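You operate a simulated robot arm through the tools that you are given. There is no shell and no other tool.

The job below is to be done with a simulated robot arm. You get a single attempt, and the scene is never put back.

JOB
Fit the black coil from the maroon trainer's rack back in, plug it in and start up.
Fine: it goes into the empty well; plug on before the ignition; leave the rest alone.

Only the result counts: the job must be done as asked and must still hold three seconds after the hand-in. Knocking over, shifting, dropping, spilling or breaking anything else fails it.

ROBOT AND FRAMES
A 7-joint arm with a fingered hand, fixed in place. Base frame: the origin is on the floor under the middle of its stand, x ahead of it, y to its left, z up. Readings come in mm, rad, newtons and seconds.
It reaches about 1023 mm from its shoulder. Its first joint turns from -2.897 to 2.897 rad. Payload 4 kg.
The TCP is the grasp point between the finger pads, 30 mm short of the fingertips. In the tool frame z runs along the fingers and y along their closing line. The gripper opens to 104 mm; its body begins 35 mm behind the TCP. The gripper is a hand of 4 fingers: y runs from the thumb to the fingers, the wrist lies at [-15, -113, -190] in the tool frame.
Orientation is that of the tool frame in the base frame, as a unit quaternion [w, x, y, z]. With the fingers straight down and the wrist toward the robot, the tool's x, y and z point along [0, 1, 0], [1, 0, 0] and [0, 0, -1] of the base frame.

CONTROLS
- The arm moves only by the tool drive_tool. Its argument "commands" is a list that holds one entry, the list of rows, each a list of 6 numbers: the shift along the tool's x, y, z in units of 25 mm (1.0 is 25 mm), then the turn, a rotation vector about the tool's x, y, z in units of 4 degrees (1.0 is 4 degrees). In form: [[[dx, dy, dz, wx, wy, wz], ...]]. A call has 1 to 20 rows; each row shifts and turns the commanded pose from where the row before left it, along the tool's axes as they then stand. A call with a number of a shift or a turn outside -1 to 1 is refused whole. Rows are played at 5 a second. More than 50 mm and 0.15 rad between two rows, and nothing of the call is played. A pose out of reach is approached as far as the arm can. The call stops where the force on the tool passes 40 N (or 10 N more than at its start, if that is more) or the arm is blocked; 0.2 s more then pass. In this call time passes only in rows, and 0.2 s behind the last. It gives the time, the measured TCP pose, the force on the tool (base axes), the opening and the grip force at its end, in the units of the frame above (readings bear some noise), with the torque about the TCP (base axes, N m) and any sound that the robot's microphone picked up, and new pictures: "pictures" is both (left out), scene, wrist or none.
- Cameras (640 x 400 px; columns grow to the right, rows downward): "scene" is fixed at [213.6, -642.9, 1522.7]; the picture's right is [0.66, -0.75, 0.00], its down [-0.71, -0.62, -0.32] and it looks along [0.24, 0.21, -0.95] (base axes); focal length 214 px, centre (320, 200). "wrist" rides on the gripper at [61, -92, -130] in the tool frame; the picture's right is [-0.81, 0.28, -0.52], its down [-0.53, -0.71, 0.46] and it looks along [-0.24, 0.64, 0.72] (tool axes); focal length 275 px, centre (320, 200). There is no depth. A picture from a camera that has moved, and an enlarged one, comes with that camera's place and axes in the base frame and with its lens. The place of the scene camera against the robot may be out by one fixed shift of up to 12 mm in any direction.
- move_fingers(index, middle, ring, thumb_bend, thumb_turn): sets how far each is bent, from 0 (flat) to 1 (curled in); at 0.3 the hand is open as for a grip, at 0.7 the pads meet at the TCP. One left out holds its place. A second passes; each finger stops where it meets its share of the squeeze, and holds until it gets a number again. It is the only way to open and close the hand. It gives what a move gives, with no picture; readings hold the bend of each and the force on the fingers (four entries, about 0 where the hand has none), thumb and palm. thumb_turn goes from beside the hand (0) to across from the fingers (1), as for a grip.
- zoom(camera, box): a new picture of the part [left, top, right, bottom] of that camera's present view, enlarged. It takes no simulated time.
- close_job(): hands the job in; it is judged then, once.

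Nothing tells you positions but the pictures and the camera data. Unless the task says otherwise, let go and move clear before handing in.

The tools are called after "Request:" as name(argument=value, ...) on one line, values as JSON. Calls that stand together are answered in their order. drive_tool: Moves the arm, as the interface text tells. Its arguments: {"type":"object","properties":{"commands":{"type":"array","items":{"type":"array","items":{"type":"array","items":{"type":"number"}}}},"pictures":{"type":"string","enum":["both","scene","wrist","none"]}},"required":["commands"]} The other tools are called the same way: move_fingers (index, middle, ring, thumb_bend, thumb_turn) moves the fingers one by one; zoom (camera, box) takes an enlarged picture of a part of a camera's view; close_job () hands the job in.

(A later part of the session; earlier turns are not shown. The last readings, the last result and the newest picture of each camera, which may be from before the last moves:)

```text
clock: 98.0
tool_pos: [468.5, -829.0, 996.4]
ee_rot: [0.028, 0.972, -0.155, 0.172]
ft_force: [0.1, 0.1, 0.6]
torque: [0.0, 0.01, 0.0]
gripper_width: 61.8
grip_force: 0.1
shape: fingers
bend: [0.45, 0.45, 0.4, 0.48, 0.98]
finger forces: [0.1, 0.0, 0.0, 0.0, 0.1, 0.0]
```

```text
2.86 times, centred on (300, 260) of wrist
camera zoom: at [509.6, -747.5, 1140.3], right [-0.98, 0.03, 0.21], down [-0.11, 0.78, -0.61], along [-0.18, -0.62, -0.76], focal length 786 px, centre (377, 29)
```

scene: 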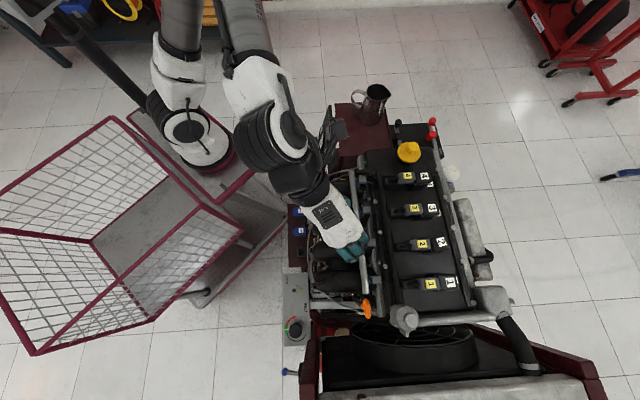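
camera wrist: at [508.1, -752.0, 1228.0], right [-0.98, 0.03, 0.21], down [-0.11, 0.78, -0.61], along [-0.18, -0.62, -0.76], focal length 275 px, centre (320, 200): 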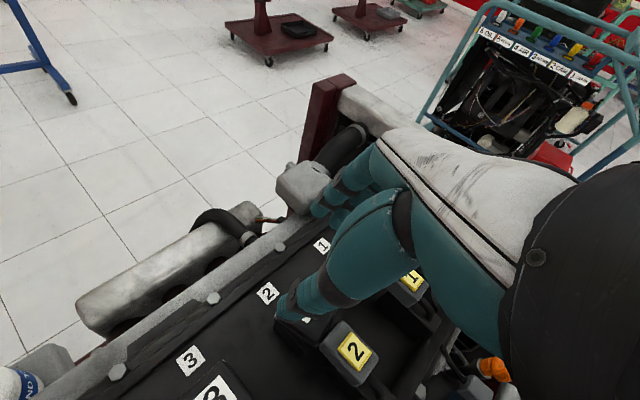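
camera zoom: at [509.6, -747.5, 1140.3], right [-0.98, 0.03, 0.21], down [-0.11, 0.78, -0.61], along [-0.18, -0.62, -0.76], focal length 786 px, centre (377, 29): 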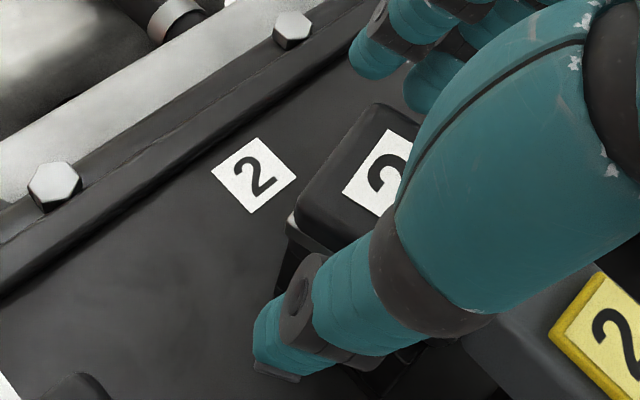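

The head is now between thumb and fingers, still about 9° off. I'll close the thumb only, gently.

Request:
move_fingers(thumb_bend=0.6)

Request:
zoom(camera="wrist", box=[220, 190, 380, 330])

```text
clock: 99.0
tool_pos: [469.5, -829.5, 996.5]
ee_rot: [0.028, 0.972, -0.155, 0.172]
ft_force: [-0.6, -0.3, -0.4]
torque: [0.03, -0.02, 0.02]
gripper_width: 46.3
grip_force: 0.1
shape: fingers
bend: [0.45, 0.45, 0.4, 0.6, 0.99]
finger forces: [0.0, 0.0, 0.1, 0.1, 0.1, 0.0]
```

```text
2.86 times, centred on (300, 260) of wrist
camera zoom: at [509.7, -747.5, 1140.4], right [-0.98, 0.03, 0.21], down [-0.11, 0.78, -0.61], along [-0.18, -0.62, -0.76], focal length 786 px, centre (377, 29)
```

zoom: 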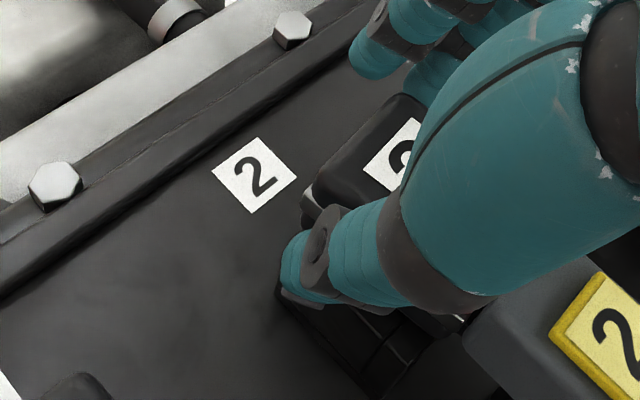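

The thumb straightened the head to within 3° but slid it about 7 mm sideways, as it sits loosely. I'll open the thumb, recentre the hand as it was at the good release, and grip the head again to place it precisely.

Request:
move_fingers(thumb_bend=0.46, thumb_turn=0.88)

Request:
drive_tool(commands=[[[-0.258, 0.01, -0.094, 0, 0, 0], [-0.258, 0.01, -0.094, 0, 0, 0], [0, 0, 0, 0, 0, 0]]], pictures="none")

Request:
zoom(camera="wrist", box=[220, 190, 380, 330])

```text
clock: 100.0
tool_pos: [470.0, -829.8, 996.4]
ee_rot: [0.028, 0.972, -0.155, 0.172]
ft_force: [-0.7, 0.0, 0.7]
torque: [-0.01, 0.0, 0.01]
gripper_width: 65.6
grip_force: 0.1
shape: fingers
bend: [0.45, 0.45, 0.4, 0.46, 0.88]
finger forces: [0.0, 0.0, 0.1, 0.0, 0.0, 0.1]
```

```text
clock: 100.8
tool_pos: [456.8, -825.4, 999.1]
ee_rot: [0.027, 0.973, -0.155, 0.172]
ft_force: [1.1, -0.2, 1.0]
torque: [-0.02, 0.02, 0.01]
gripper_width: 65.6
grip_force: 0.0
shape: fingers
bend: [0.45, 0.45, 0.4, 0.46, 0.88]
finger forces: [0.0, 0.0, 0.0, 0.0, 0.0, 0.0]
```

```text
2.86 times, centred on (300, 260) of wrist
camera zoom: at [496.8, -743.9, 1141.6], right [-0.98, 0.03, 0.21], down [-0.11, 0.78, -0.61], along [-0.18, -0.62, -0.76], focal length 786 px, centre (377, 29)
```

zoom: 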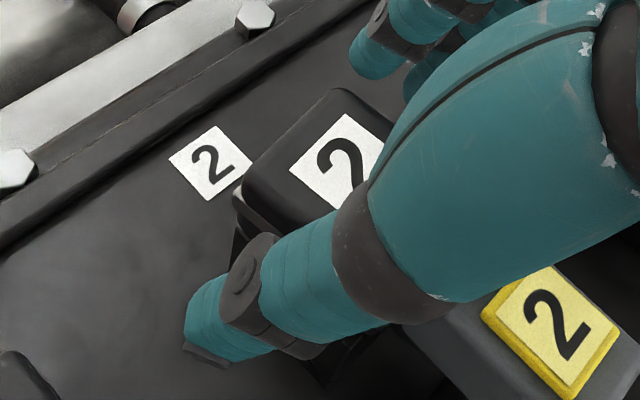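

From this angle the coil now measures square (about 1.6°) and centred within a couple of millimetres of its proper place, so no further gripping is needed. I'll rise straight up and verify with the fixed camera.

Request:
drive_tool(commands=[[[0.137, 0, -0.376, 0, 0, 0], [0.274, 0, -0.752, 0, 0, 0], [0.274, 0, -0.752, 0, 0, 0], [0.274, 0, -0.752, 0, 0, 0], [0.274, 0, -0.752, 0, 0, 0], [-0.857, -0.7125, -0.482, 0, 0, 0], [-0.857, -0.7125, -0.482, 0, 0, 0], [-0.857, -0.7125, -0.482, 0, 0, 0], [-0.857, -0.7125, -0.482, 0, 0, 0], [-0.857, -0.7125, -0.482, 0, 0, 0], [-0.857, -0.7125, -0.482, 0, 0, 0]]], pictures="scene")

Request:
zoom(camera="scene", box=[400, 225, 460, 262])

Request:
zoom(camera="wrist", box=[80, 100, 320, 260])

```text
clock: 103.2
tool_pos: [351.0, -678.6, 1109.4]
ee_rot: [0.027, 0.972, -0.155, 0.172]
ft_force: [0.5, -0.2, 0.2]
torque: [-0.01, 0.0, -0.01]
gripper_width: 65.7
grip_force: 0.1
shape: fingers
bend: [0.45, 0.45, 0.4, 0.46, 0.88]
finger forces: [0.1, 0.1, 0.0, 0.0, 0.0, 0.1]
```

scene: 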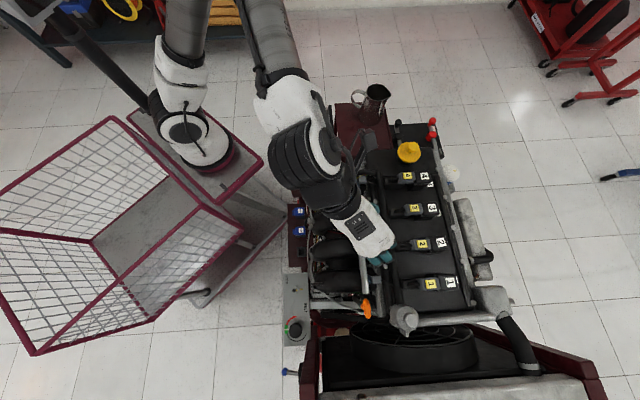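

```text
10.67 times, centred on (430, 244) of scene
camera zoom: at [213.6, -642.9, 1522.7], right [0.66, -0.75, 0.0], down [-0.71, -0.62, -0.32], along [0.24, 0.21, -0.95], focal length 2288 px, centre (-853, -264)
```

zoom: 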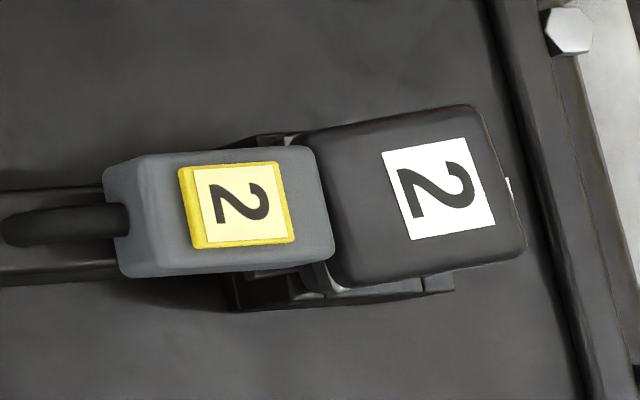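

```text
2.50 times, centred on (200, 180) of wrist
camera zoom: at [390.6, -597.2, 1253.2], right [-0.98, 0.03, 0.21], down [-0.11, 0.78, -0.61], along [-0.18, -0.62, -0.76], focal length 688 px, centre (620, 250)
```

zoom: 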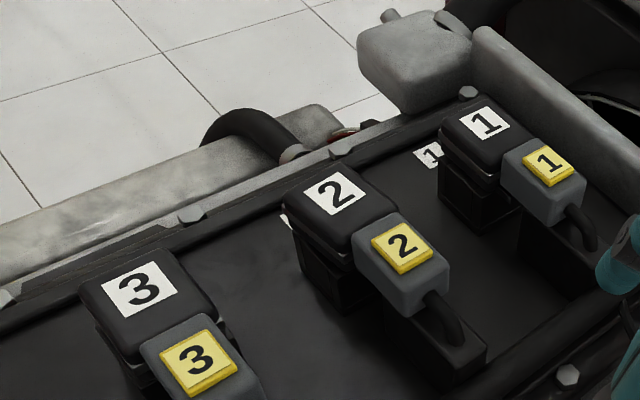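

The fixed view shows the position is right but about 6° of twist remains. I'll repeat the same thumb nudge with a slightly deeper closing.

Request:
move_fingers(thumb_bend=0.48, thumb_turn=0.98)

Request:
drive_tool(commands=[[[0.945, 0.712, 0.503, 0, 0, 0], [0.945, 0.712, 0.503, 0, 0, 0], [0.945, 0.712, 0.503, 0, 0, 0], [0.945, 0.712, 0.503, 0, 0, 0], [0.945, 0.712, 0.503, 0, 0, 0], [0.945, 0.712, 0.503, 0, 0, 0], [0, 0, 0, 0, 0, 0]]], pictures="none")

```text
clock: 104.2
tool_pos: [350.4, -679.3, 1108.9]
ee_rot: [0.029, 0.972, -0.156, 0.171]
ft_force: [1.0, -0.1, 0.2]
torque: [0.02, -0.04, 0.06]
gripper_width: 61.5
grip_force: 0.0
shape: fingers
bend: [0.45, 0.45, 0.4, 0.48, 0.98]
finger forces: [0.0, 0.0, 0.1, 0.0, 0.0, 0.0]
```

```text
clock: 105.8
tool_pos: [470.6, -829.6, 1086.6]
ee_rot: [0.028, 0.973, -0.153, 0.172]
ft_force: [-0.4, -0.7, -0.6]
torque: [0.01, -0.01, -0.01]
gripper_width: 61.6
grip_force: 0.1
shape: fingers
bend: [0.45, 0.45, 0.4, 0.48, 0.98]
finger forces: [0.1, 0.0, 0.1, 0.0, 0.0, 0.0]
```

I'm back over the same spot. I'll descend beside the head again.

Request:
drive_tool(commands=[[[-0.274, 0, 0.752, 0, 0, 0], [-0.274, 0, 0.752, 0, 0, 0], [-0.274, 0, 0.752, 0, 0, 0], [-0.274, 0, 0.752, 0, 0, 0], [-0.137, 0, 0.376, 0, 0, 0], [0, 0, 0, 0, 0, 0]]], pictures="none")

Request:
move_fingers(thumb_bend=0.6)

Request:
zoom(camera="wrist", box=[240, 190, 360, 300])

```text
clock: 107.2
tool_pos: [467.9, -830.3, 997.0]
ee_rot: [0.028, 0.973, -0.155, 0.171]
ft_force: [0.8, -0.5, -0.2]
torque: [-0.01, 0.01, 0.02]
gripper_width: 61.6
grip_force: 0.1
shape: fingers
bend: [0.45, 0.45, 0.4, 0.48, 0.98]
finger forces: [0.0, 0.0, 0.1, 0.1, 0.1, 0.0]
```

```text
clock: 108.2
tool_pos: [468.8, -828.8, 997.2]
ee_rot: [0.028, 0.973, -0.155, 0.171]
ft_force: [-0.6, -0.1, 0.5]
torque: [0.01, 0.0, -0.02]
gripper_width: 46.2
grip_force: 0.0
shape: fingers
bend: [0.45, 0.45, 0.4, 0.6, 0.99]
finger forces: [0.0, 0.0, 0.0, 0.0, 0.1, 0.0]
```

```text
3.64 times, centred on (300, 245) of wrist
camera zoom: at [509.3, -748.1, 1141.1], right [-0.98, 0.03, 0.21], down [-0.11, 0.78, -0.61], along [-0.18, -0.62, -0.76], focal length 1001 px, centre (393, 36)
```

zoom: 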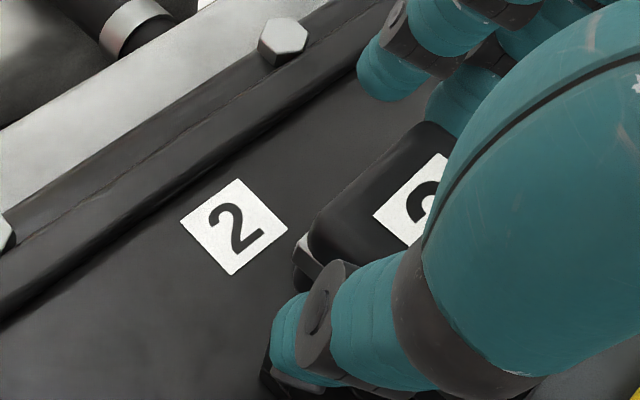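

It's slightly better already. I'll close the thumb a touch more.

Request:
move_fingers(thumb_bend=0.62)

Request:
zoom(camera="wrist", box=[240, 190, 360, 300])

```text
clock: 109.2
tool_pos: [469.2, -831.0, 997.3]
ee_rot: [0.028, 0.973, -0.155, 0.171]
ft_force: [-0.4, 0.5, 1.4]
torque: [0.0, 0.01, 0.01]
gripper_width: 43.6
grip_force: 0.4
shape: fingers
bend: [0.45, 0.45, 0.4, 0.62, 0.99]
finger forces: [0.1, 0.0, 0.0, 0.0, 0.2, 0.1]
```

```text
3.64 times, centred on (300, 245) of wrist
camera zoom: at [509.3, -748.1, 1141.1], right [-0.98, 0.03, 0.21], down [-0.11, 0.78, -0.61], along [-0.18, -0.62, -0.76], focal length 1001 px, centre (393, 36)
```

zoom: 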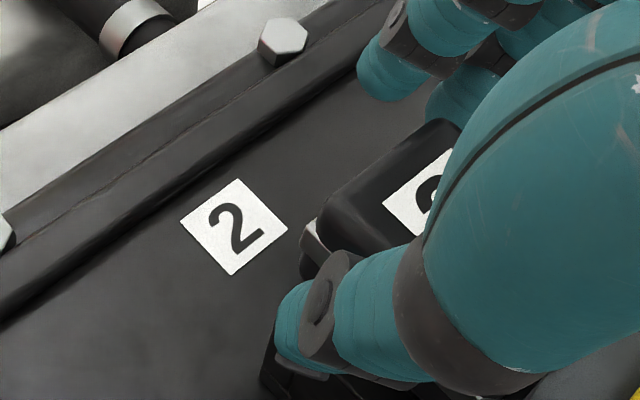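

Against the cover label the coil is now square to within 1°, but about 7 mm too far to -u, and it tends to drag along when the thumb opens. I'll first back the thumb off squarely, then open it, and use the middle finger to push the head back to centre.

Request:
drive_tool(commands=[[[0.051, -0.107, 0.0186, 0, 0, 0], [0, 0, 0, 0, 0, 0]]], pictures="none")

Request:
move_fingers(index=0.3, thumb_bend=0.45)

Request:
zoom(camera="wrist", box=[240, 190, 360, 300])

```text
clock: 109.8
tool_pos: [471.2, -828.8, 997.4]
ee_rot: [0.028, 0.972, -0.155, 0.173]
ft_force: [0.4, -0.1, -0.3]
torque: [0.04, -0.04, -0.02]
gripper_width: 43.7
grip_force: 0.4
shape: fingers
bend: [0.45, 0.45, 0.4, 0.62, 0.99]
finger forces: [0.1, 0.0, 0.1, 0.1, 0.1, 0.0]
```

```text
clock: 110.8
tool_pos: [470.7, -828.0, 996.8]
ee_rot: [0.028, 0.973, -0.154, 0.172]
ft_force: [-0.1, -0.4, -0.5]
torque: [-0.01, -0.01, 0.0]
gripper_width: 84.1
grip_force: 0.0
shape: fingers
bend: [0.3, 0.45, 0.4, 0.45, 0.97]
finger forces: [0.0, 0.0, 0.0, 0.1, 0.1, 0.1]
```

```text
3.64 times, centred on (300, 245) of wrist
camera zoom: at [511.5, -746.4, 1141.6], right [-0.98, 0.03, 0.21], down [-0.11, 0.78, -0.61], along [-0.18, -0.62, -0.76], focal length 1001 px, centre (393, 36)
```

zoom: 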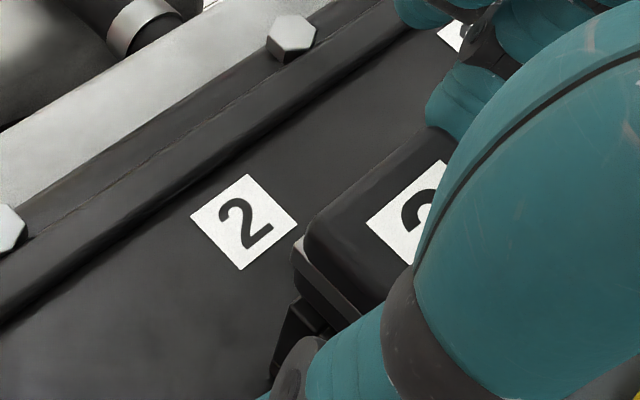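

The coil now reads square and back on centre (u about -256). I'll lift straight up, retreat, and check with the fixed camera.

Request:
drive_tool(commands=[[[0.137, 0, -0.376, 0, 0, 0], [0.274, 0, -0.752, 0, 0, 0], [0.274, 0, -0.752, 0, 0, 0], [0.274, 0, -0.752, 0, 0, 0], [0.274, 0, -0.752, 0, 0, 0], [-0.945, -0.712, -0.503, 0, 0, 0], [-0.945, -0.712, -0.503, 0, 0, 0], [-0.945, -0.712, -0.503, 0, 0, 0], [-0.945, -0.712, -0.503, 0, 0, 0], [-0.945, -0.712, -0.503, 0, 0, 0], [-0.945, -0.712, -0.503, 0, 0, 0]]], pictures="none")

Request:
zoom(camera="scene", box=[400, 225, 460, 262])

```text
clock: 113.2
tool_pos: [353.6, -676.5, 1108.8]
ee_rot: [0.028, 0.972, -0.155, 0.172]
ft_force: [-0.7, 0.2, -0.7]
torque: [-0.03, 0.01, 0.0]
gripper_width: 83.8
grip_force: 0.1
shape: fingers
bend: [0.3, 0.45, 0.4, 0.45, 0.97]
finger forces: [0.0, 0.1, 0.0, 0.0, 0.0, 0.1]
```

```text
10.67 times, centred on (430, 244) of scene
camera zoom: at [213.6, -642.9, 1522.7], right [0.66, -0.75, 0.0], down [-0.71, -0.62, -0.32], along [0.24, 0.21, -0.95], focal length 2288 px, centre (-853, -264)
```

zoom: 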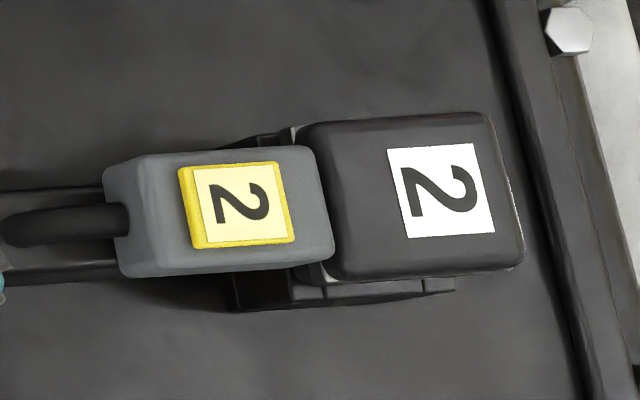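

Coil 2 is now square and centred, and its plug is in line with the others. Next is the control panel: I'll move over toward it and look from above.

Request:
drive_tool(commands=[[[-0.208, -0.937, 0.195, 0, 0, 0], [-0.208, -0.937, 0.195, 0, 0, 0], [-0.208, -0.937, 0.195, 0, 0, 0], [-0.208, -0.937, 0.195, 0, 0, 0], [-0.208, -0.937, 0.195, 0, 0, 0], [-0.208, -0.937, 0.195, 0, 0, 0], [-0.208, -0.937, 0.195, 0, 0, 0], [-0.208, -0.937, 0.195, 0, 0, 0], [-0.208, -0.937, 0.195, 0, 0, 0], [-0.208, -0.937, 0.195, 0, 0, 0], [-0.208, -0.937, 0.195, 0, 0, 0]]], pictures="both")

```text
clock: 115.6
tool_pos: [411.1, -448.6, 1062.8]
ee_rot: [0.028, 0.972, -0.156, 0.171]
ft_force: [0.7, -0.4, 0.5]
torque: [0.02, -0.01, -0.01]
gripper_width: 84.1
grip_force: 0.0
shape: fingers
bend: [0.3, 0.45, 0.4, 0.45, 0.97]
finger forces: [0.0, 0.0, 0.1, 0.0, 0.0, 0.0]
out of reach, approached as far as the arm can: row 10, 11
camera wrist: at [451.4, -366.7, 1207.5], right [-0.98, 0.03, 0.21], down [-0.11, 0.79, -0.61], along [-0.18, -0.62, -0.76], focal length 275 px, centre (320, 200)
```

scene: 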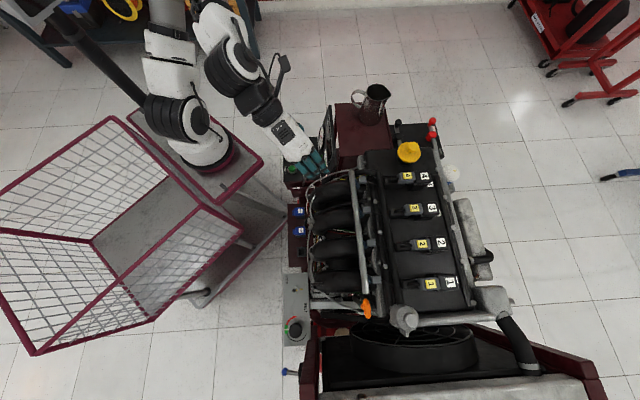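
wrist: 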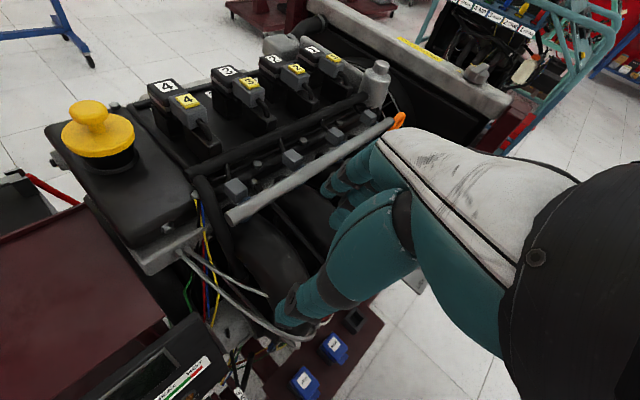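

This yaw folds the arm too close to its base, so for the panel I'll bring the wrist round to the rack side (closing line along the panel's length). I'll rise, untilt and start turning the hand the other way in free air.

Request:
drive_tool(commands=[[[0.468, 0.267, -0.756, 0, 0, 0], [0.468, 0.267, -0.756, 0, 0, 0], [0.468, 0.267, -0.756, 0, 0, 0], [0.468, 0.267, -0.756, 0, 0, 0], [0, 0, 0, 0, -1, 0], [0, 0, 0, 0, -1, 0], [0, 0, 0, 0, -1, 0], [0, 0, 0, 0, -1, 0], [0, 0, 0, 0, -1, 0], [0, 0, 0, 0, 0, -1], [0, 0, 0, 0, 0, -1], [0, 0, 0, 0, 0, -1], [0, 0, 0, 0, 0, -1], [0, 0, 0, 0, 0, -1], [0, 0, 0, 0, 0, -1], [0, 0, 0, 0, 0, -1], [0, 0, 0, 0, 0, -1], [0, 0, 0, 0, 0, -1], [0, 0, 0, 0, 0, -1]]], pictures="scene")

```text
clock: 119.6
tool_pos: [420.8, -480.2, 1150.9]
ee_rot: [0.001, 0.982, 0.191, 0.001]
ft_force: [0.9, 1.2, 0.2]
torque: [0.01, -0.01, 0.02]
gripper_width: 84.1
grip_force: 0.1
shape: fingers
bend: [0.3, 0.45, 0.4, 0.45, 0.97]
finger forces: [0.0, 0.1, 0.1, 0.0, 0.1, 0.1]
```

scene: 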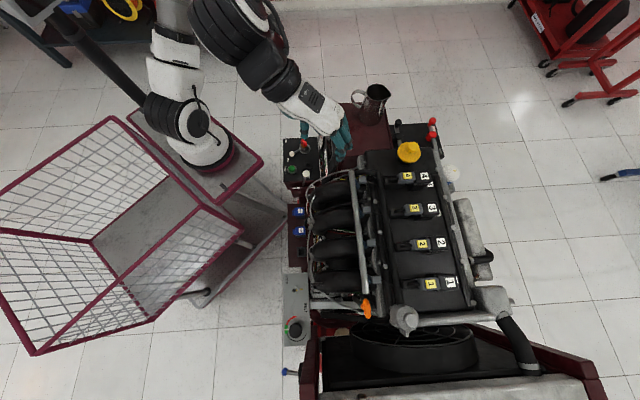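

The turn is going well. I'll continue rotating in place.

Request:
drive_tool(commands=[[[0, 0, 0, 0, 0, -1], [0, 0, 0, 0, 0, -1], [0, 0, 0, 0, 0, -1], [0, 0, 0, 0, 0, -1], [0, 0, 0, 0, 0, -1], [0, 0, 0, 0, 0, -1], [0, 0, 0, 0, 0, -1], [0, 0, 0, 0, 0, -1], [0, 0, 0, 0, 0, -1], [0, 0, 0, 0, 0, -1], [0, 0, 0, 0, 0, -1], [0, 0, 0, 0, 0, -1], [0, 0, 0, 0, 0, -1], [0, 0, 0, 0, 0, -1], [0, 0, 0, 0, 0, -1], [0, 0, 0, 0, 0, -1], [0, 0, 0, 0, 0, -1], [0, 0, 0, 0, 0, -1], [0, 0, 0, 0, 0, -1], [0, 0, 0, 0, 0, -1]]], pictures="none")

Request:
drive_tool(commands=[[[0, 0, 0, 0, 0, -1], [0, 0, 0, 0, 0, -1], [0, 0, 0, 0, 0, -1], [0, 0, 0, 0, 0, -1], [0, 0, 0, 0, 0, -1], [0, 0, 0, 0, 0, -1], [0, 0, 0, 0, 0, -1], [0, 0, 0, 0, 0, -1], [0, 0, 0, 0, 0, -0.25]]], pictures="both")

```text
clock: 123.8
tool_pos: [419.9, -478.6, 1151.6]
ee_rot: [0.0, 0.63, 0.777, -0.001]
ft_force: [-0.7, -1.1, -0.7]
torque: [0.01, 0.01, 0.02]
gripper_width: 83.9
grip_force: 0.1
shape: fingers
bend: [0.3, 0.45, 0.4, 0.45, 0.97]
finger forces: [0.0, 0.0, 0.0, 0.0, 0.1, 0.0]
```

```text
clock: 125.8
tool_pos: [421.6, -479.5, 1150.0]
ee_rot: [0.0, 0.383, 0.924, -0.002]
ft_force: [-0.2, 0.0, -0.2]
torque: [-0.01, -0.02, 0.01]
gripper_width: 84.0
grip_force: 0.1
shape: fingers
bend: [0.3, 0.45, 0.4, 0.45, 0.97]
finger forces: [0.0, 0.1, 0.0, 0.0, 0.1, 0.1]
camera wrist: at [312.7, -501.7, 1281.4], right [0.77, -0.38, 0.52], down [-0.13, -0.88, -0.45], along [0.63, 0.28, -0.72], focal length 275 px, centre (320, 200)
```

scene: 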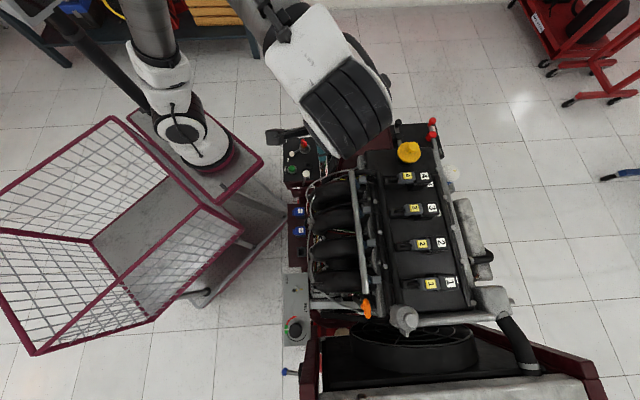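
wrist: 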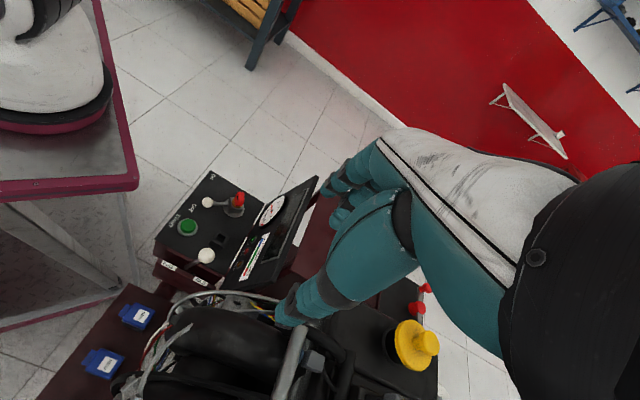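

Now the wrist camera looks straight over the panel. I'll zoom in on the ignition, button and lever.

Request:
zoom(camera="wrist", box=[145, 160, 325, 300])

Request:
zoom(camera="wrist", box=[160, 170, 260, 270])

Request:
zoom(camera="scene", box=[275, 130, 345, 200])

```text
2.86 times, centred on (235, 230) of wrist
camera zoom: at [312.7, -501.7, 1281.4], right [0.77, -0.38, 0.52], down [-0.13, -0.88, -0.45], along [0.63, 0.28, -0.72], focal length 786 px, centre (563, 114)
```

zoom: 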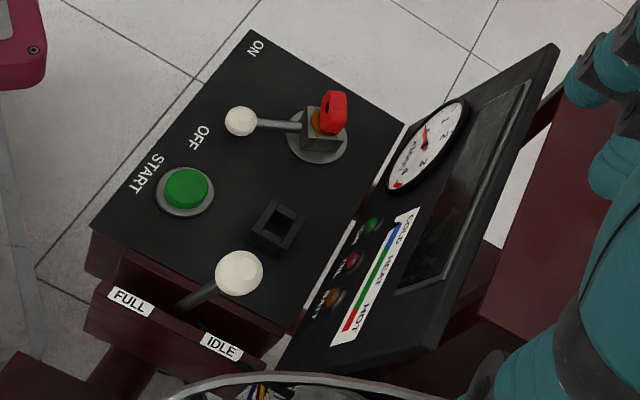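

```text
4.00 times, centred on (210, 220) of wrist
camera zoom: at [312.7, -501.7, 1281.4], right [0.77, -0.38, 0.52], down [-0.13, -0.88, -0.45], along [0.63, 0.28, -0.72], focal length 1101 px, centre (760, 120)
```

zoom: 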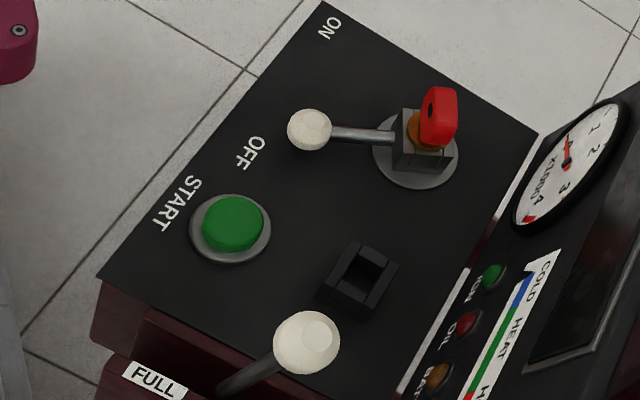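

```text
5.71 times, centred on (310, 165) of scene
camera zoom: at [213.6, -642.9, 1522.7], right [0.66, -0.75, 0.0], down [-0.71, -0.62, -0.32], along [0.24, 0.21, -0.95], focal length 1226 px, centre (377, 400)
```

zoom: 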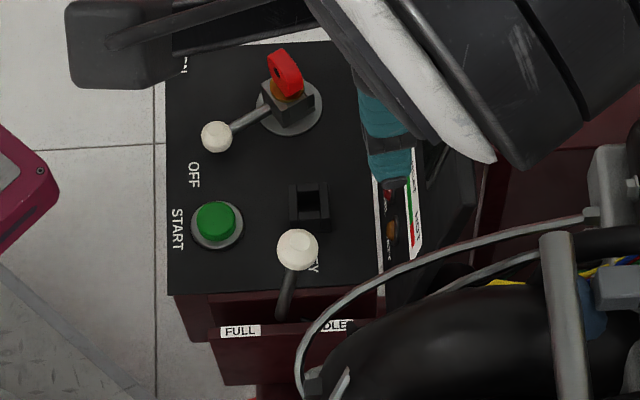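

Triangulating: START button at about (462, -278, 689), ignition lever ball at about (509, -234, 701), and its pivot at (571, -251). The lever must swing about 60° from OFF to ON, along +u. I'll open the fingers flat, keep the thumb as the pusher, and move over the panel at z 900.

Request:
move_fingers(index=0.1, middle=0.1, ring=0.1, thumb_bend=0.5, thumb_turn=0.98)

Request:
drive_tool(commands=[[[0, 0, 0, 0, 0, -1], [0, 0, 0, 0, 0, -1], [0, 0, 0, 0, 0, -1], [0, 0, 0, 0, 0, -0.75], [0.179, 0.95, 0.909, 0, 0, 0], [0.179, 0.95, 0.909, 0, 0, 0], [0.179, 0.95, 0.909, 0, 0, 0], [0.179, 0.95, 0.909, 0, 0, 0], [0.179, 0.95, 0.909, 0, 0, 0], [0.179, 0.95, 0.909, 0, 0, 0], [0.179, 0.95, 0.909, 0, 0, 0], [0.179, 0.95, 0.909, 0, 0, 0], [0.179, 0.95, 0.909, 0, 0, 0], [0.179, 0.95, 0.909, 0, 0, 0], [0.179, 0.95, 0.909, 0, 0, 0]]], pictures="both")

```text
clock: 126.8
tool_pos: [421.6, -479.4, 1149.7]
ee_rot: [0.0, 0.383, 0.924, 0.0]
ft_force: [-0.5, 0.2, -0.5]
torque: [0.0, 0.04, -0.02]
gripper_width: 106.8
grip_force: 0.1
shape: fingers
bend: [0.1, 0.1, 0.1, 0.5, 0.98]
finger forces: [0.0, 0.0, 0.1, 0.0, 0.0, 0.0]
```

```text
clock: 130.0
tool_pos: [507.8, -229.9, 901.5]
ee_rot: [0.0, 0.26, 0.966, 0.0]
ft_force: [0.2, -0.4, 0.5]
torque: [0.01, -0.02, 0.01]
gripper_width: 106.6
grip_force: 0.1
shape: fingers
bend: [0.1, 0.1, 0.1, 0.5, 0.98]
finger forces: [0.0, 0.0, 0.0, 0.0, 0.0, 0.0]
camera wrist: at [408.2, -279.9, 1031.2], right [0.84, -0.17, 0.52], down [0.1, -0.88, -0.45], along [0.53, 0.44, -0.72], focal length 275 px, centre (320, 200)
```

scene: 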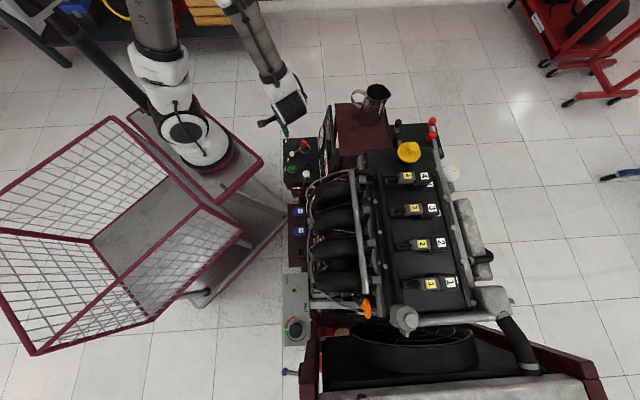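
wrist: 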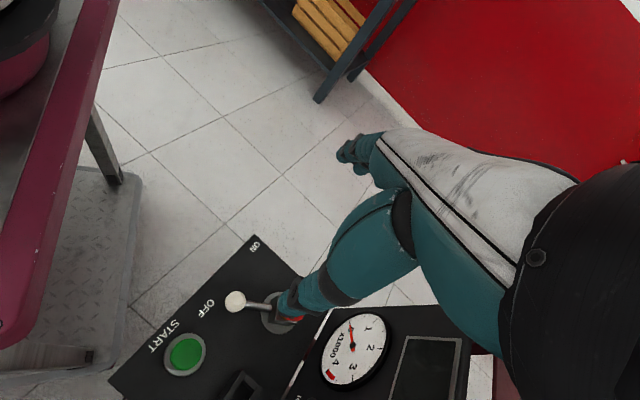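

I'm right above the lever ball with the thumb on its OFF side. I'll lower in two stages.

Request:
drive_tool(commands=[[[0, 0, 0.9, 0, 0, 0], [0, 0, 0.9, 0, 0, 0], [0, 0, 0.9, 0, 0, 0], [0, 0, 0.9, 0, 0, 0], [0, 0, 0.9, 0, 0, 0]]], pictures="both")

Request:
zoom(camera="wrist", box=[200, 200, 400, 350])

Request:
zoom(camera="scene", box=[250, 90, 350, 200])

```text
clock: 131.2
tool_pos: [510.1, -235.4, 789.6]
ee_rot: [0.001, 0.26, 0.966, -0.001]
ft_force: [0.5, -0.3, -0.5]
torque: [-0.02, -0.02, 0.03]
gripper_width: 107.0
grip_force: 0.1
shape: fingers
bend: [0.1, 0.1, 0.1, 0.5, 0.98]
finger forces: [0.0, 0.0, 0.1, 0.0, 0.0, 0.0]
out of reach, approached as far as the arm can: row 1
camera wrist: at [410.3, -284.6, 920.2], right [0.84, -0.17, 0.52], down [0.1, -0.89, -0.45], along [0.53, 0.43, -0.72], focal length 275 px, centre (320, 200)
```

scene: 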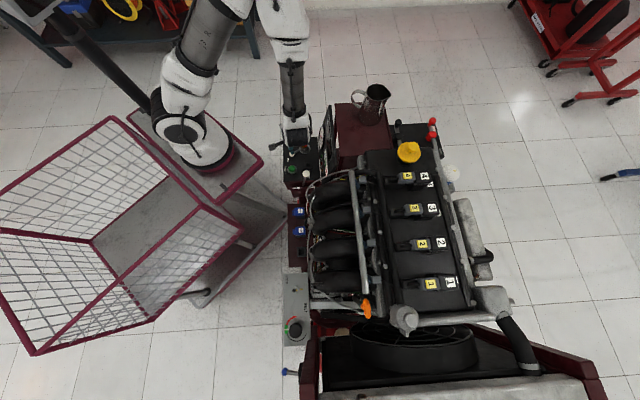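
wrist: 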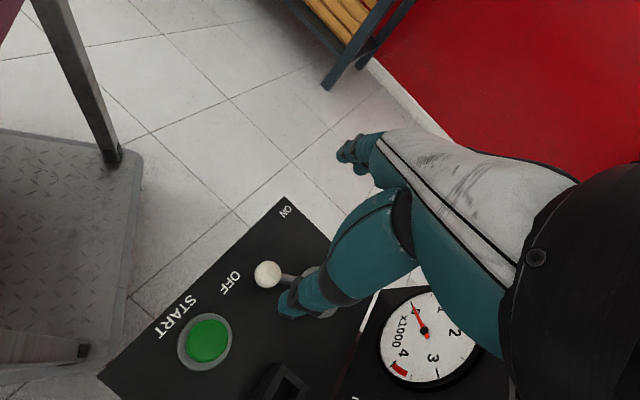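

```text
2.67 times, centred on (300, 275) of wrist
camera zoom: at [410.3, -284.6, 920.2], right [0.84, -0.17, 0.52], down [0.1, -0.89, -0.45], along [0.53, 0.43, -0.72], focal length 734 px, centre (373, 0)
```

zoom: 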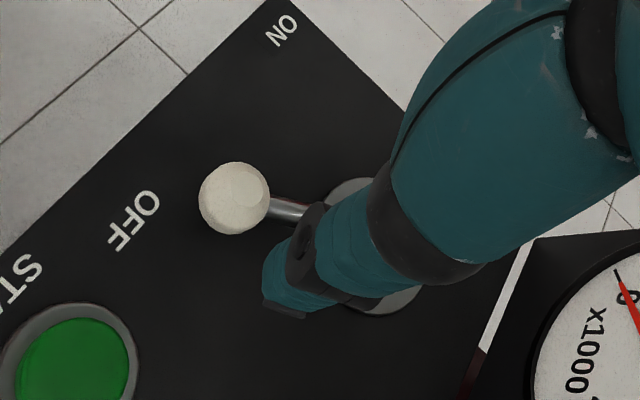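

```text
3.64 times, centred on (300, 145) of scene
camera zoom: at [213.6, -642.9, 1522.7], right [0.66, -0.75, 0.0], down [-0.71, -0.62, -0.32], along [0.24, 0.21, -0.95], focal length 780 px, centre (393, 400)
```

zoom: 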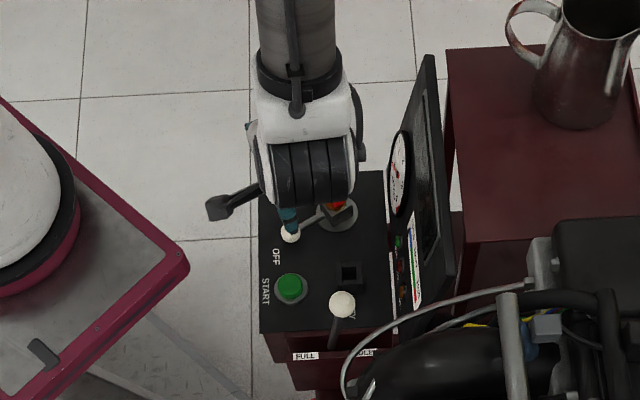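

The thumb tip is on the OFF side of the ball, clear of shaft and button. I'll shift 5 mm to centre it on the ball and lower to working height.

Request:
drive_tool(commands=[[[0.1, 0, 0.75, 0, 0, 0], [0.1, 0, 0.75, 0, 0, 0], [0, 0, 0.75, 0, 0, 0], [0, 0, 0.4, 0, 0, 0]]], pictures="wrist")

Request:
zoom(camera="wrist", box=[200, 180, 400, 330])

Request:
zoom(camera="scene", box=[270, 120, 340, 190])

```text
clock: 132.2
tool_pos: [506.2, -228.6, 722.4]
ee_rot: [0.001, 0.26, 0.966, 0.0]
ft_force: [0.8, -0.6, -0.4]
torque: [0.02, 0.0, 0.02]
gripper_width: 106.7
grip_force: 0.1
shape: fingers
bend: [0.1, 0.1, 0.1, 0.5, 0.98]
finger forces: [0.0, 0.0, 0.0, 0.0, 0.1, 0.0]
camera wrist: at [406.6, -279.3, 853.8], right [0.84, -0.17, 0.52], down [0.1, -0.88, -0.45], along [0.53, 0.43, -0.72], focal length 275 px, centre (320, 200)
```

wrist: 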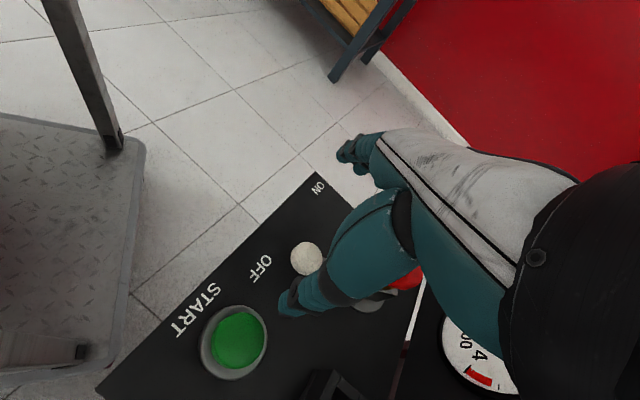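

```text
2.67 times, centred on (300, 255) of wrist
camera zoom: at [406.6, -279.3, 853.8], right [0.84, -0.17, 0.52], down [0.1, -0.88, -0.45], along [0.53, 0.43, -0.72], focal length 734 px, centre (373, 53)
```

zoom: 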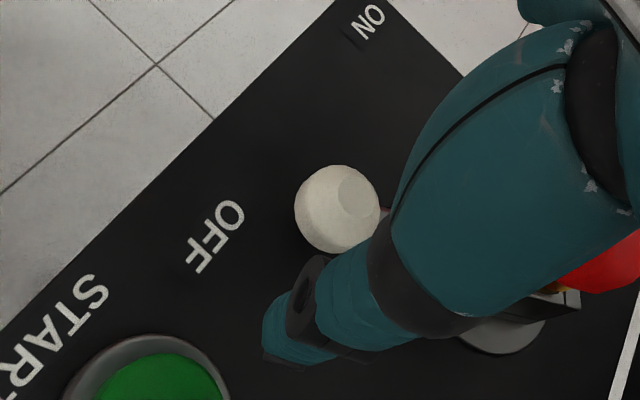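

```text
5.71 times, centred on (305, 155) of scene
camera zoom: at [213.6, -642.9, 1522.7], right [0.66, -0.75, 0.0], down [-0.71, -0.62, -0.32], along [0.24, 0.21, -0.95], focal length 1226 px, centre (406, 457)
```

zoom: 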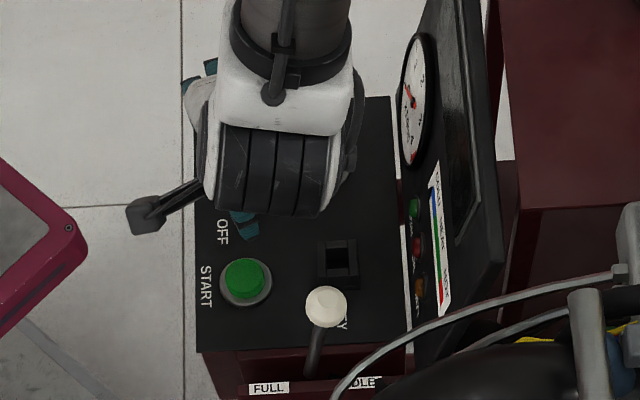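

The ball is just in front of the thumb with about 11 mm to go. I'll lower 5 mm more for a good contact and push toward ON in small steps.

Request:
drive_tool(commands=[[[0, 0, 0.2, 0, 0, 0], [0, 0.32, 0, 0, 0, 0], [0, 0.32, 0, 0, 0, 0], [0, 0.32, 0, 0, 0, 0], [0, 0, 0, 0, 0, 0]]], pictures="none")

Request:
zoom(camera="wrist", box=[200, 180, 400, 330])

```text
clock: 133.4
tool_pos: [518.8, -208.2, 716.4]
ee_rot: [0.0, 0.26, 0.966, 0.0]
ft_force: [0.0, -0.9, -0.3]
torque: [-0.03, 0.02, 0.01]
gripper_width: 106.7
grip_force: 0.1
shape: fingers
bend: [0.1, 0.1, 0.1, 0.5, 0.98]
finger forces: [0.0, 0.0, 0.0, 0.0, 0.0, 0.0]
```

```text
2.67 times, centred on (300, 255) of wrist
camera zoom: at [419.6, -258.7, 848.7], right [0.84, -0.17, 0.52], down [0.1, -0.88, -0.45], along [0.53, 0.43, -0.72], focal length 734 px, centre (373, 53)
```

zoom: 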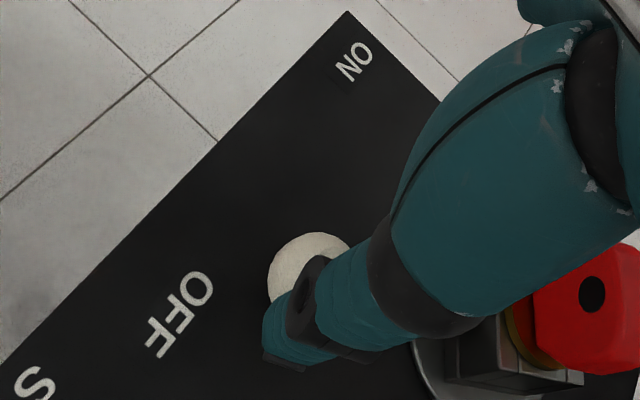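

No contact yet; the thumb is just behind the ball. I'll continue.

Request:
drive_tool(commands=[[[0, 0.32, 0, 0, 0, 0], [0, 0.32, 0, 0, 0, 0], [0, 0, 0, 0, 0, 0]]], pictures="none")

Request:
zoom(camera="wrist", box=[200, 180, 400, 330])

Request:
zoom(camera="scene", box=[270, 120, 340, 190])

```text
clock: 134.2
tool_pos: [528.1, -194.3, 716.4]
ee_rot: [0.0, 0.259, 0.966, 0.0]
ft_force: [-2.7, -0.9, 2.5]
torque: [-0.11, 0.15, -0.07]
gripper_width: 110.0
grip_force: 1.9
shape: fingers
bend: [0.1, 0.1, 0.1, 0.48, 0.97]
finger forces: [0.0, 0.1, 0.0, 0.1, 4.1, 0.0]
```

```text
2.67 times, centred on (300, 255) of wrist
camera zoom: at [428.9, -244.3, 847.3], right [0.84, -0.17, 0.52], down [0.1, -0.88, -0.45], along [0.53, 0.43, -0.72], focal length 734 px, centre (373, 53)
```

zoom: 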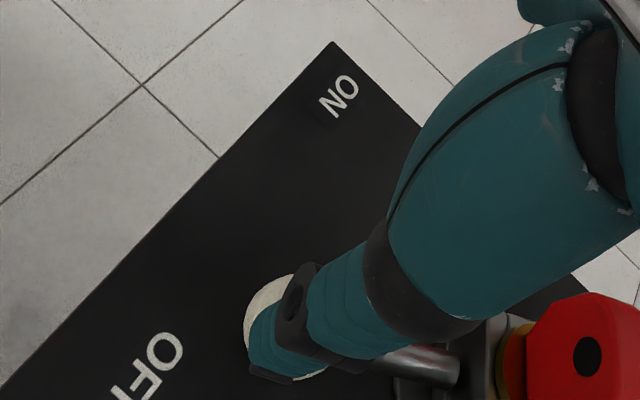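

```text
5.71 times, centred on (305, 155) of scene
camera zoom: at [213.6, -642.9, 1522.7], right [0.66, -0.75, 0.0], down [-0.71, -0.62, -0.32], along [0.24, 0.21, -0.95], focal length 1226 px, centre (406, 457)
```

zoom: 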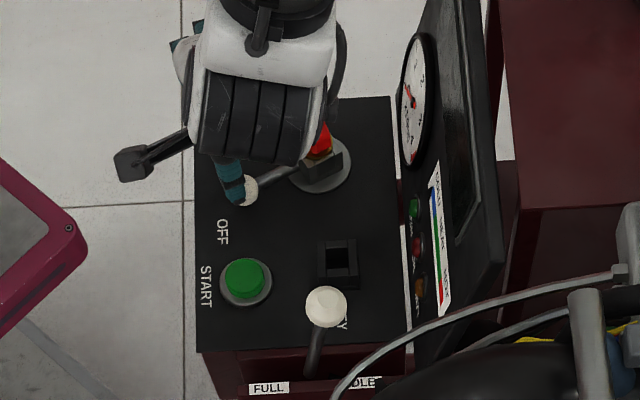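

The scene view shows the thumb met the ball's side rather than its back. I'll back off and shift so the thumb sits squarely behind the ball for the swing.

Request:
drive_tool(commands=[[[0, -0.32, 0, 0, 0, 0], [0, -0.32, 0, 0, 0, 0], [0, -0.32, 0, 0, 0, 0], [0, -0.32, 0, 0, 0, 0], [0, -0.32, 0, 0, 0, 0], [-0.324, 0.159, 0, 0, 0, 0], [-0.324, 0.159, 0, 0, 0, 0], [0, 0, 0, 0, 0, 0]]], pictures="none")

Request:
zoom(camera="scene", box=[275, 125, 325, 185])

Request:
zoom(camera="wrist", box=[200, 180, 400, 330])

```text
clock: 136.0
tool_pos: [527.5, -231.2, 718.3]
ee_rot: [0.0, 0.259, 0.966, -0.001]
ft_force: [0.0, 0.4, 0.3]
torque: [-0.02, 0.02, 0.0]
gripper_width: 106.5
grip_force: 0.0
shape: fingers
bend: [0.1, 0.1, 0.1, 0.5, 0.98]
finger forces: [0.0, 0.0, 0.0, 0.0, 0.0, 0.1]
```

```text
6.67 times, centred on (300, 155) of scene
camera zoom: at [213.6, -642.9, 1522.7], right [0.66, -0.75, 0.0], down [-0.71, -0.62, -0.32], along [0.24, 0.21, -0.95], focal length 1430 px, centre (453, 500)
```

zoom: 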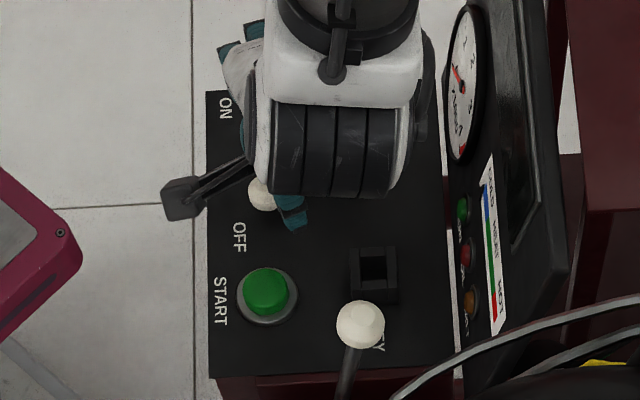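

```text
2.67 times, centred on (300, 255) of wrist
camera zoom: at [427.5, -281.2, 848.4], right [0.84, -0.17, 0.52], down [0.1, -0.88, -0.45], along [0.53, 0.43, -0.72], focal length 734 px, centre (373, 53)
```

zoom: 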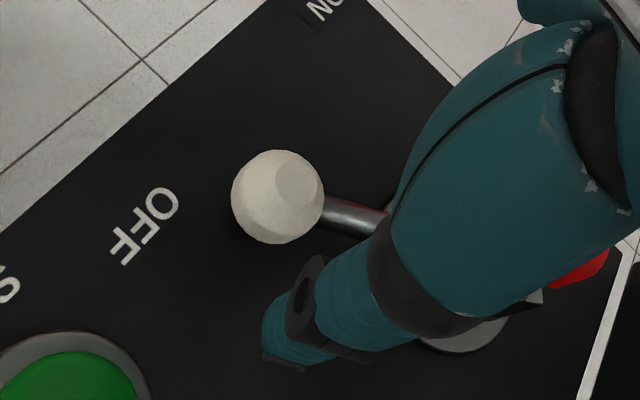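

The thumb is now behind the ball and shaft on the OFF side. I'll sweep along the arc toward ON.

Request:
drive_tool(commands=[[[0.067, 0.294, 0, 0, 0, 0], [0.067, 0.294, 0, 0, 0, 0], [0.067, 0.294, 0, 0, 0, 0], [0.067, 0.36, 0, 0, 0, 0], [0, 0, 0, 0, 0, 0]]], pictures="none")

Request:
zoom(camera="scene", box=[275, 125, 325, 185])

Request:
zoom(camera="wrist", box=[200, 180, 400, 330])

```text
clock: 137.2
tool_pos: [535.4, -200.9, 717.3]
ee_rot: [0.0, 0.259, 0.966, -0.001]
ft_force: [-0.7, -1.6, -0.3]
torque: [-0.08, 0.04, 0.04]
gripper_width: 109.4
grip_force: 0.5
shape: fingers
bend: [0.1, 0.1, 0.1, 0.48, 0.98]
finger forces: [0.0, 0.1, 0.0, 0.0, 2.0, 0.0]
```

```text
6.67 times, centred on (300, 155) of scene
camera zoom: at [213.6, -642.9, 1522.7], right [0.66, -0.75, 0.0], down [-0.71, -0.62, -0.32], along [0.24, 0.21, -0.95], focal length 1430 px, centre (453, 500)
```

zoom: 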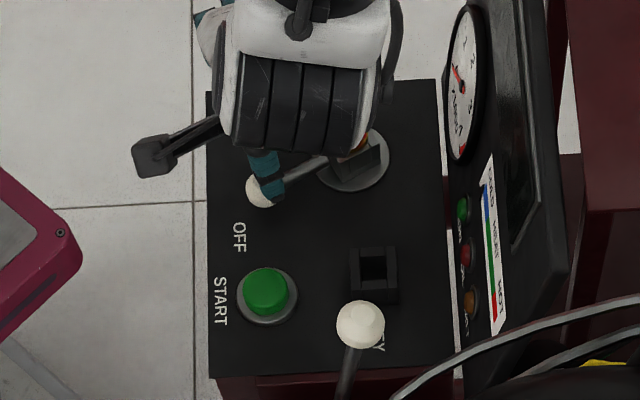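

```text
2.67 times, centred on (300, 255) of wrist
camera zoom: at [435.8, -251.2, 847.7], right [0.84, -0.17, 0.52], down [0.1, -0.88, -0.45], along [0.53, 0.43, -0.73], focal length 734 px, centre (373, 53)
```

zoom: 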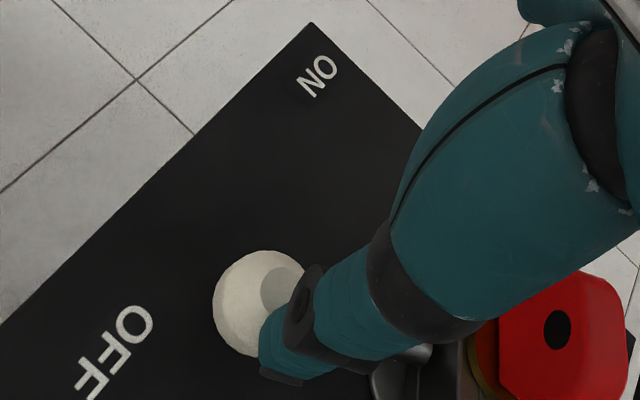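

The thumb is pressing at the ball–shaft corner with 2 N. I'll keep pushing along the arc.

Request:
drive_tool(commands=[[[0.03, 0.36, 0, 0, 0, 0], [-0.024, 0.362, 0, 0, 0, 0], [0, 0, 0, 0, 0, 0]]], pictures="none")

Request:
zoom(camera="scene", box=[275, 125, 325, 185])

Request:
zoom(camera="wrist", box=[200, 180, 400, 330])

```text
clock: 138.0
tool_pos: [544.4, -184.3, 717.7]
ee_rot: [0.001, 0.26, 0.966, -0.001]
ft_force: [-0.5, -0.2, 0.4]
torque: [-0.02, 0.0, -0.02]
gripper_width: 107.6
grip_force: 0.2
shape: fingers
bend: [0.1, 0.1, 0.1, 0.49, 0.98]
finger forces: [0.0, 0.0, 0.1, 0.0, 0.3, 0.1]
```

```text
6.67 times, centred on (300, 155) of scene
camera zoom: at [213.6, -642.9, 1522.7], right [0.66, -0.75, 0.0], down [-0.71, -0.62, -0.32], along [0.24, 0.21, -0.95], focal length 1430 px, centre (453, 500)
```

zoom: 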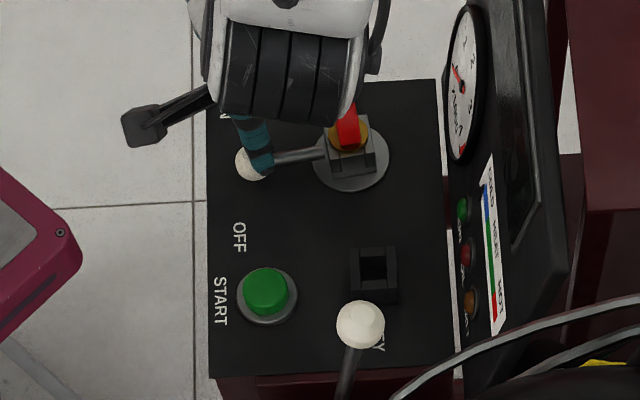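

```text
2.67 times, centred on (300, 255) of wrist
camera zoom: at [445.1, -234.3, 848.5], right [0.84, -0.17, 0.52], down [0.1, -0.88, -0.45], along [0.53, 0.43, -0.72], focal length 734 px, centre (373, 53)
```

zoom: 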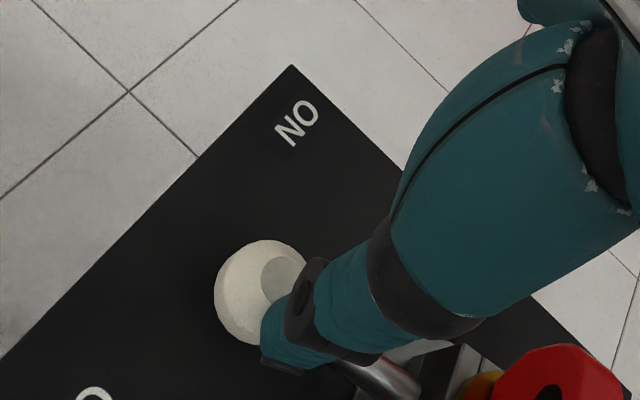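

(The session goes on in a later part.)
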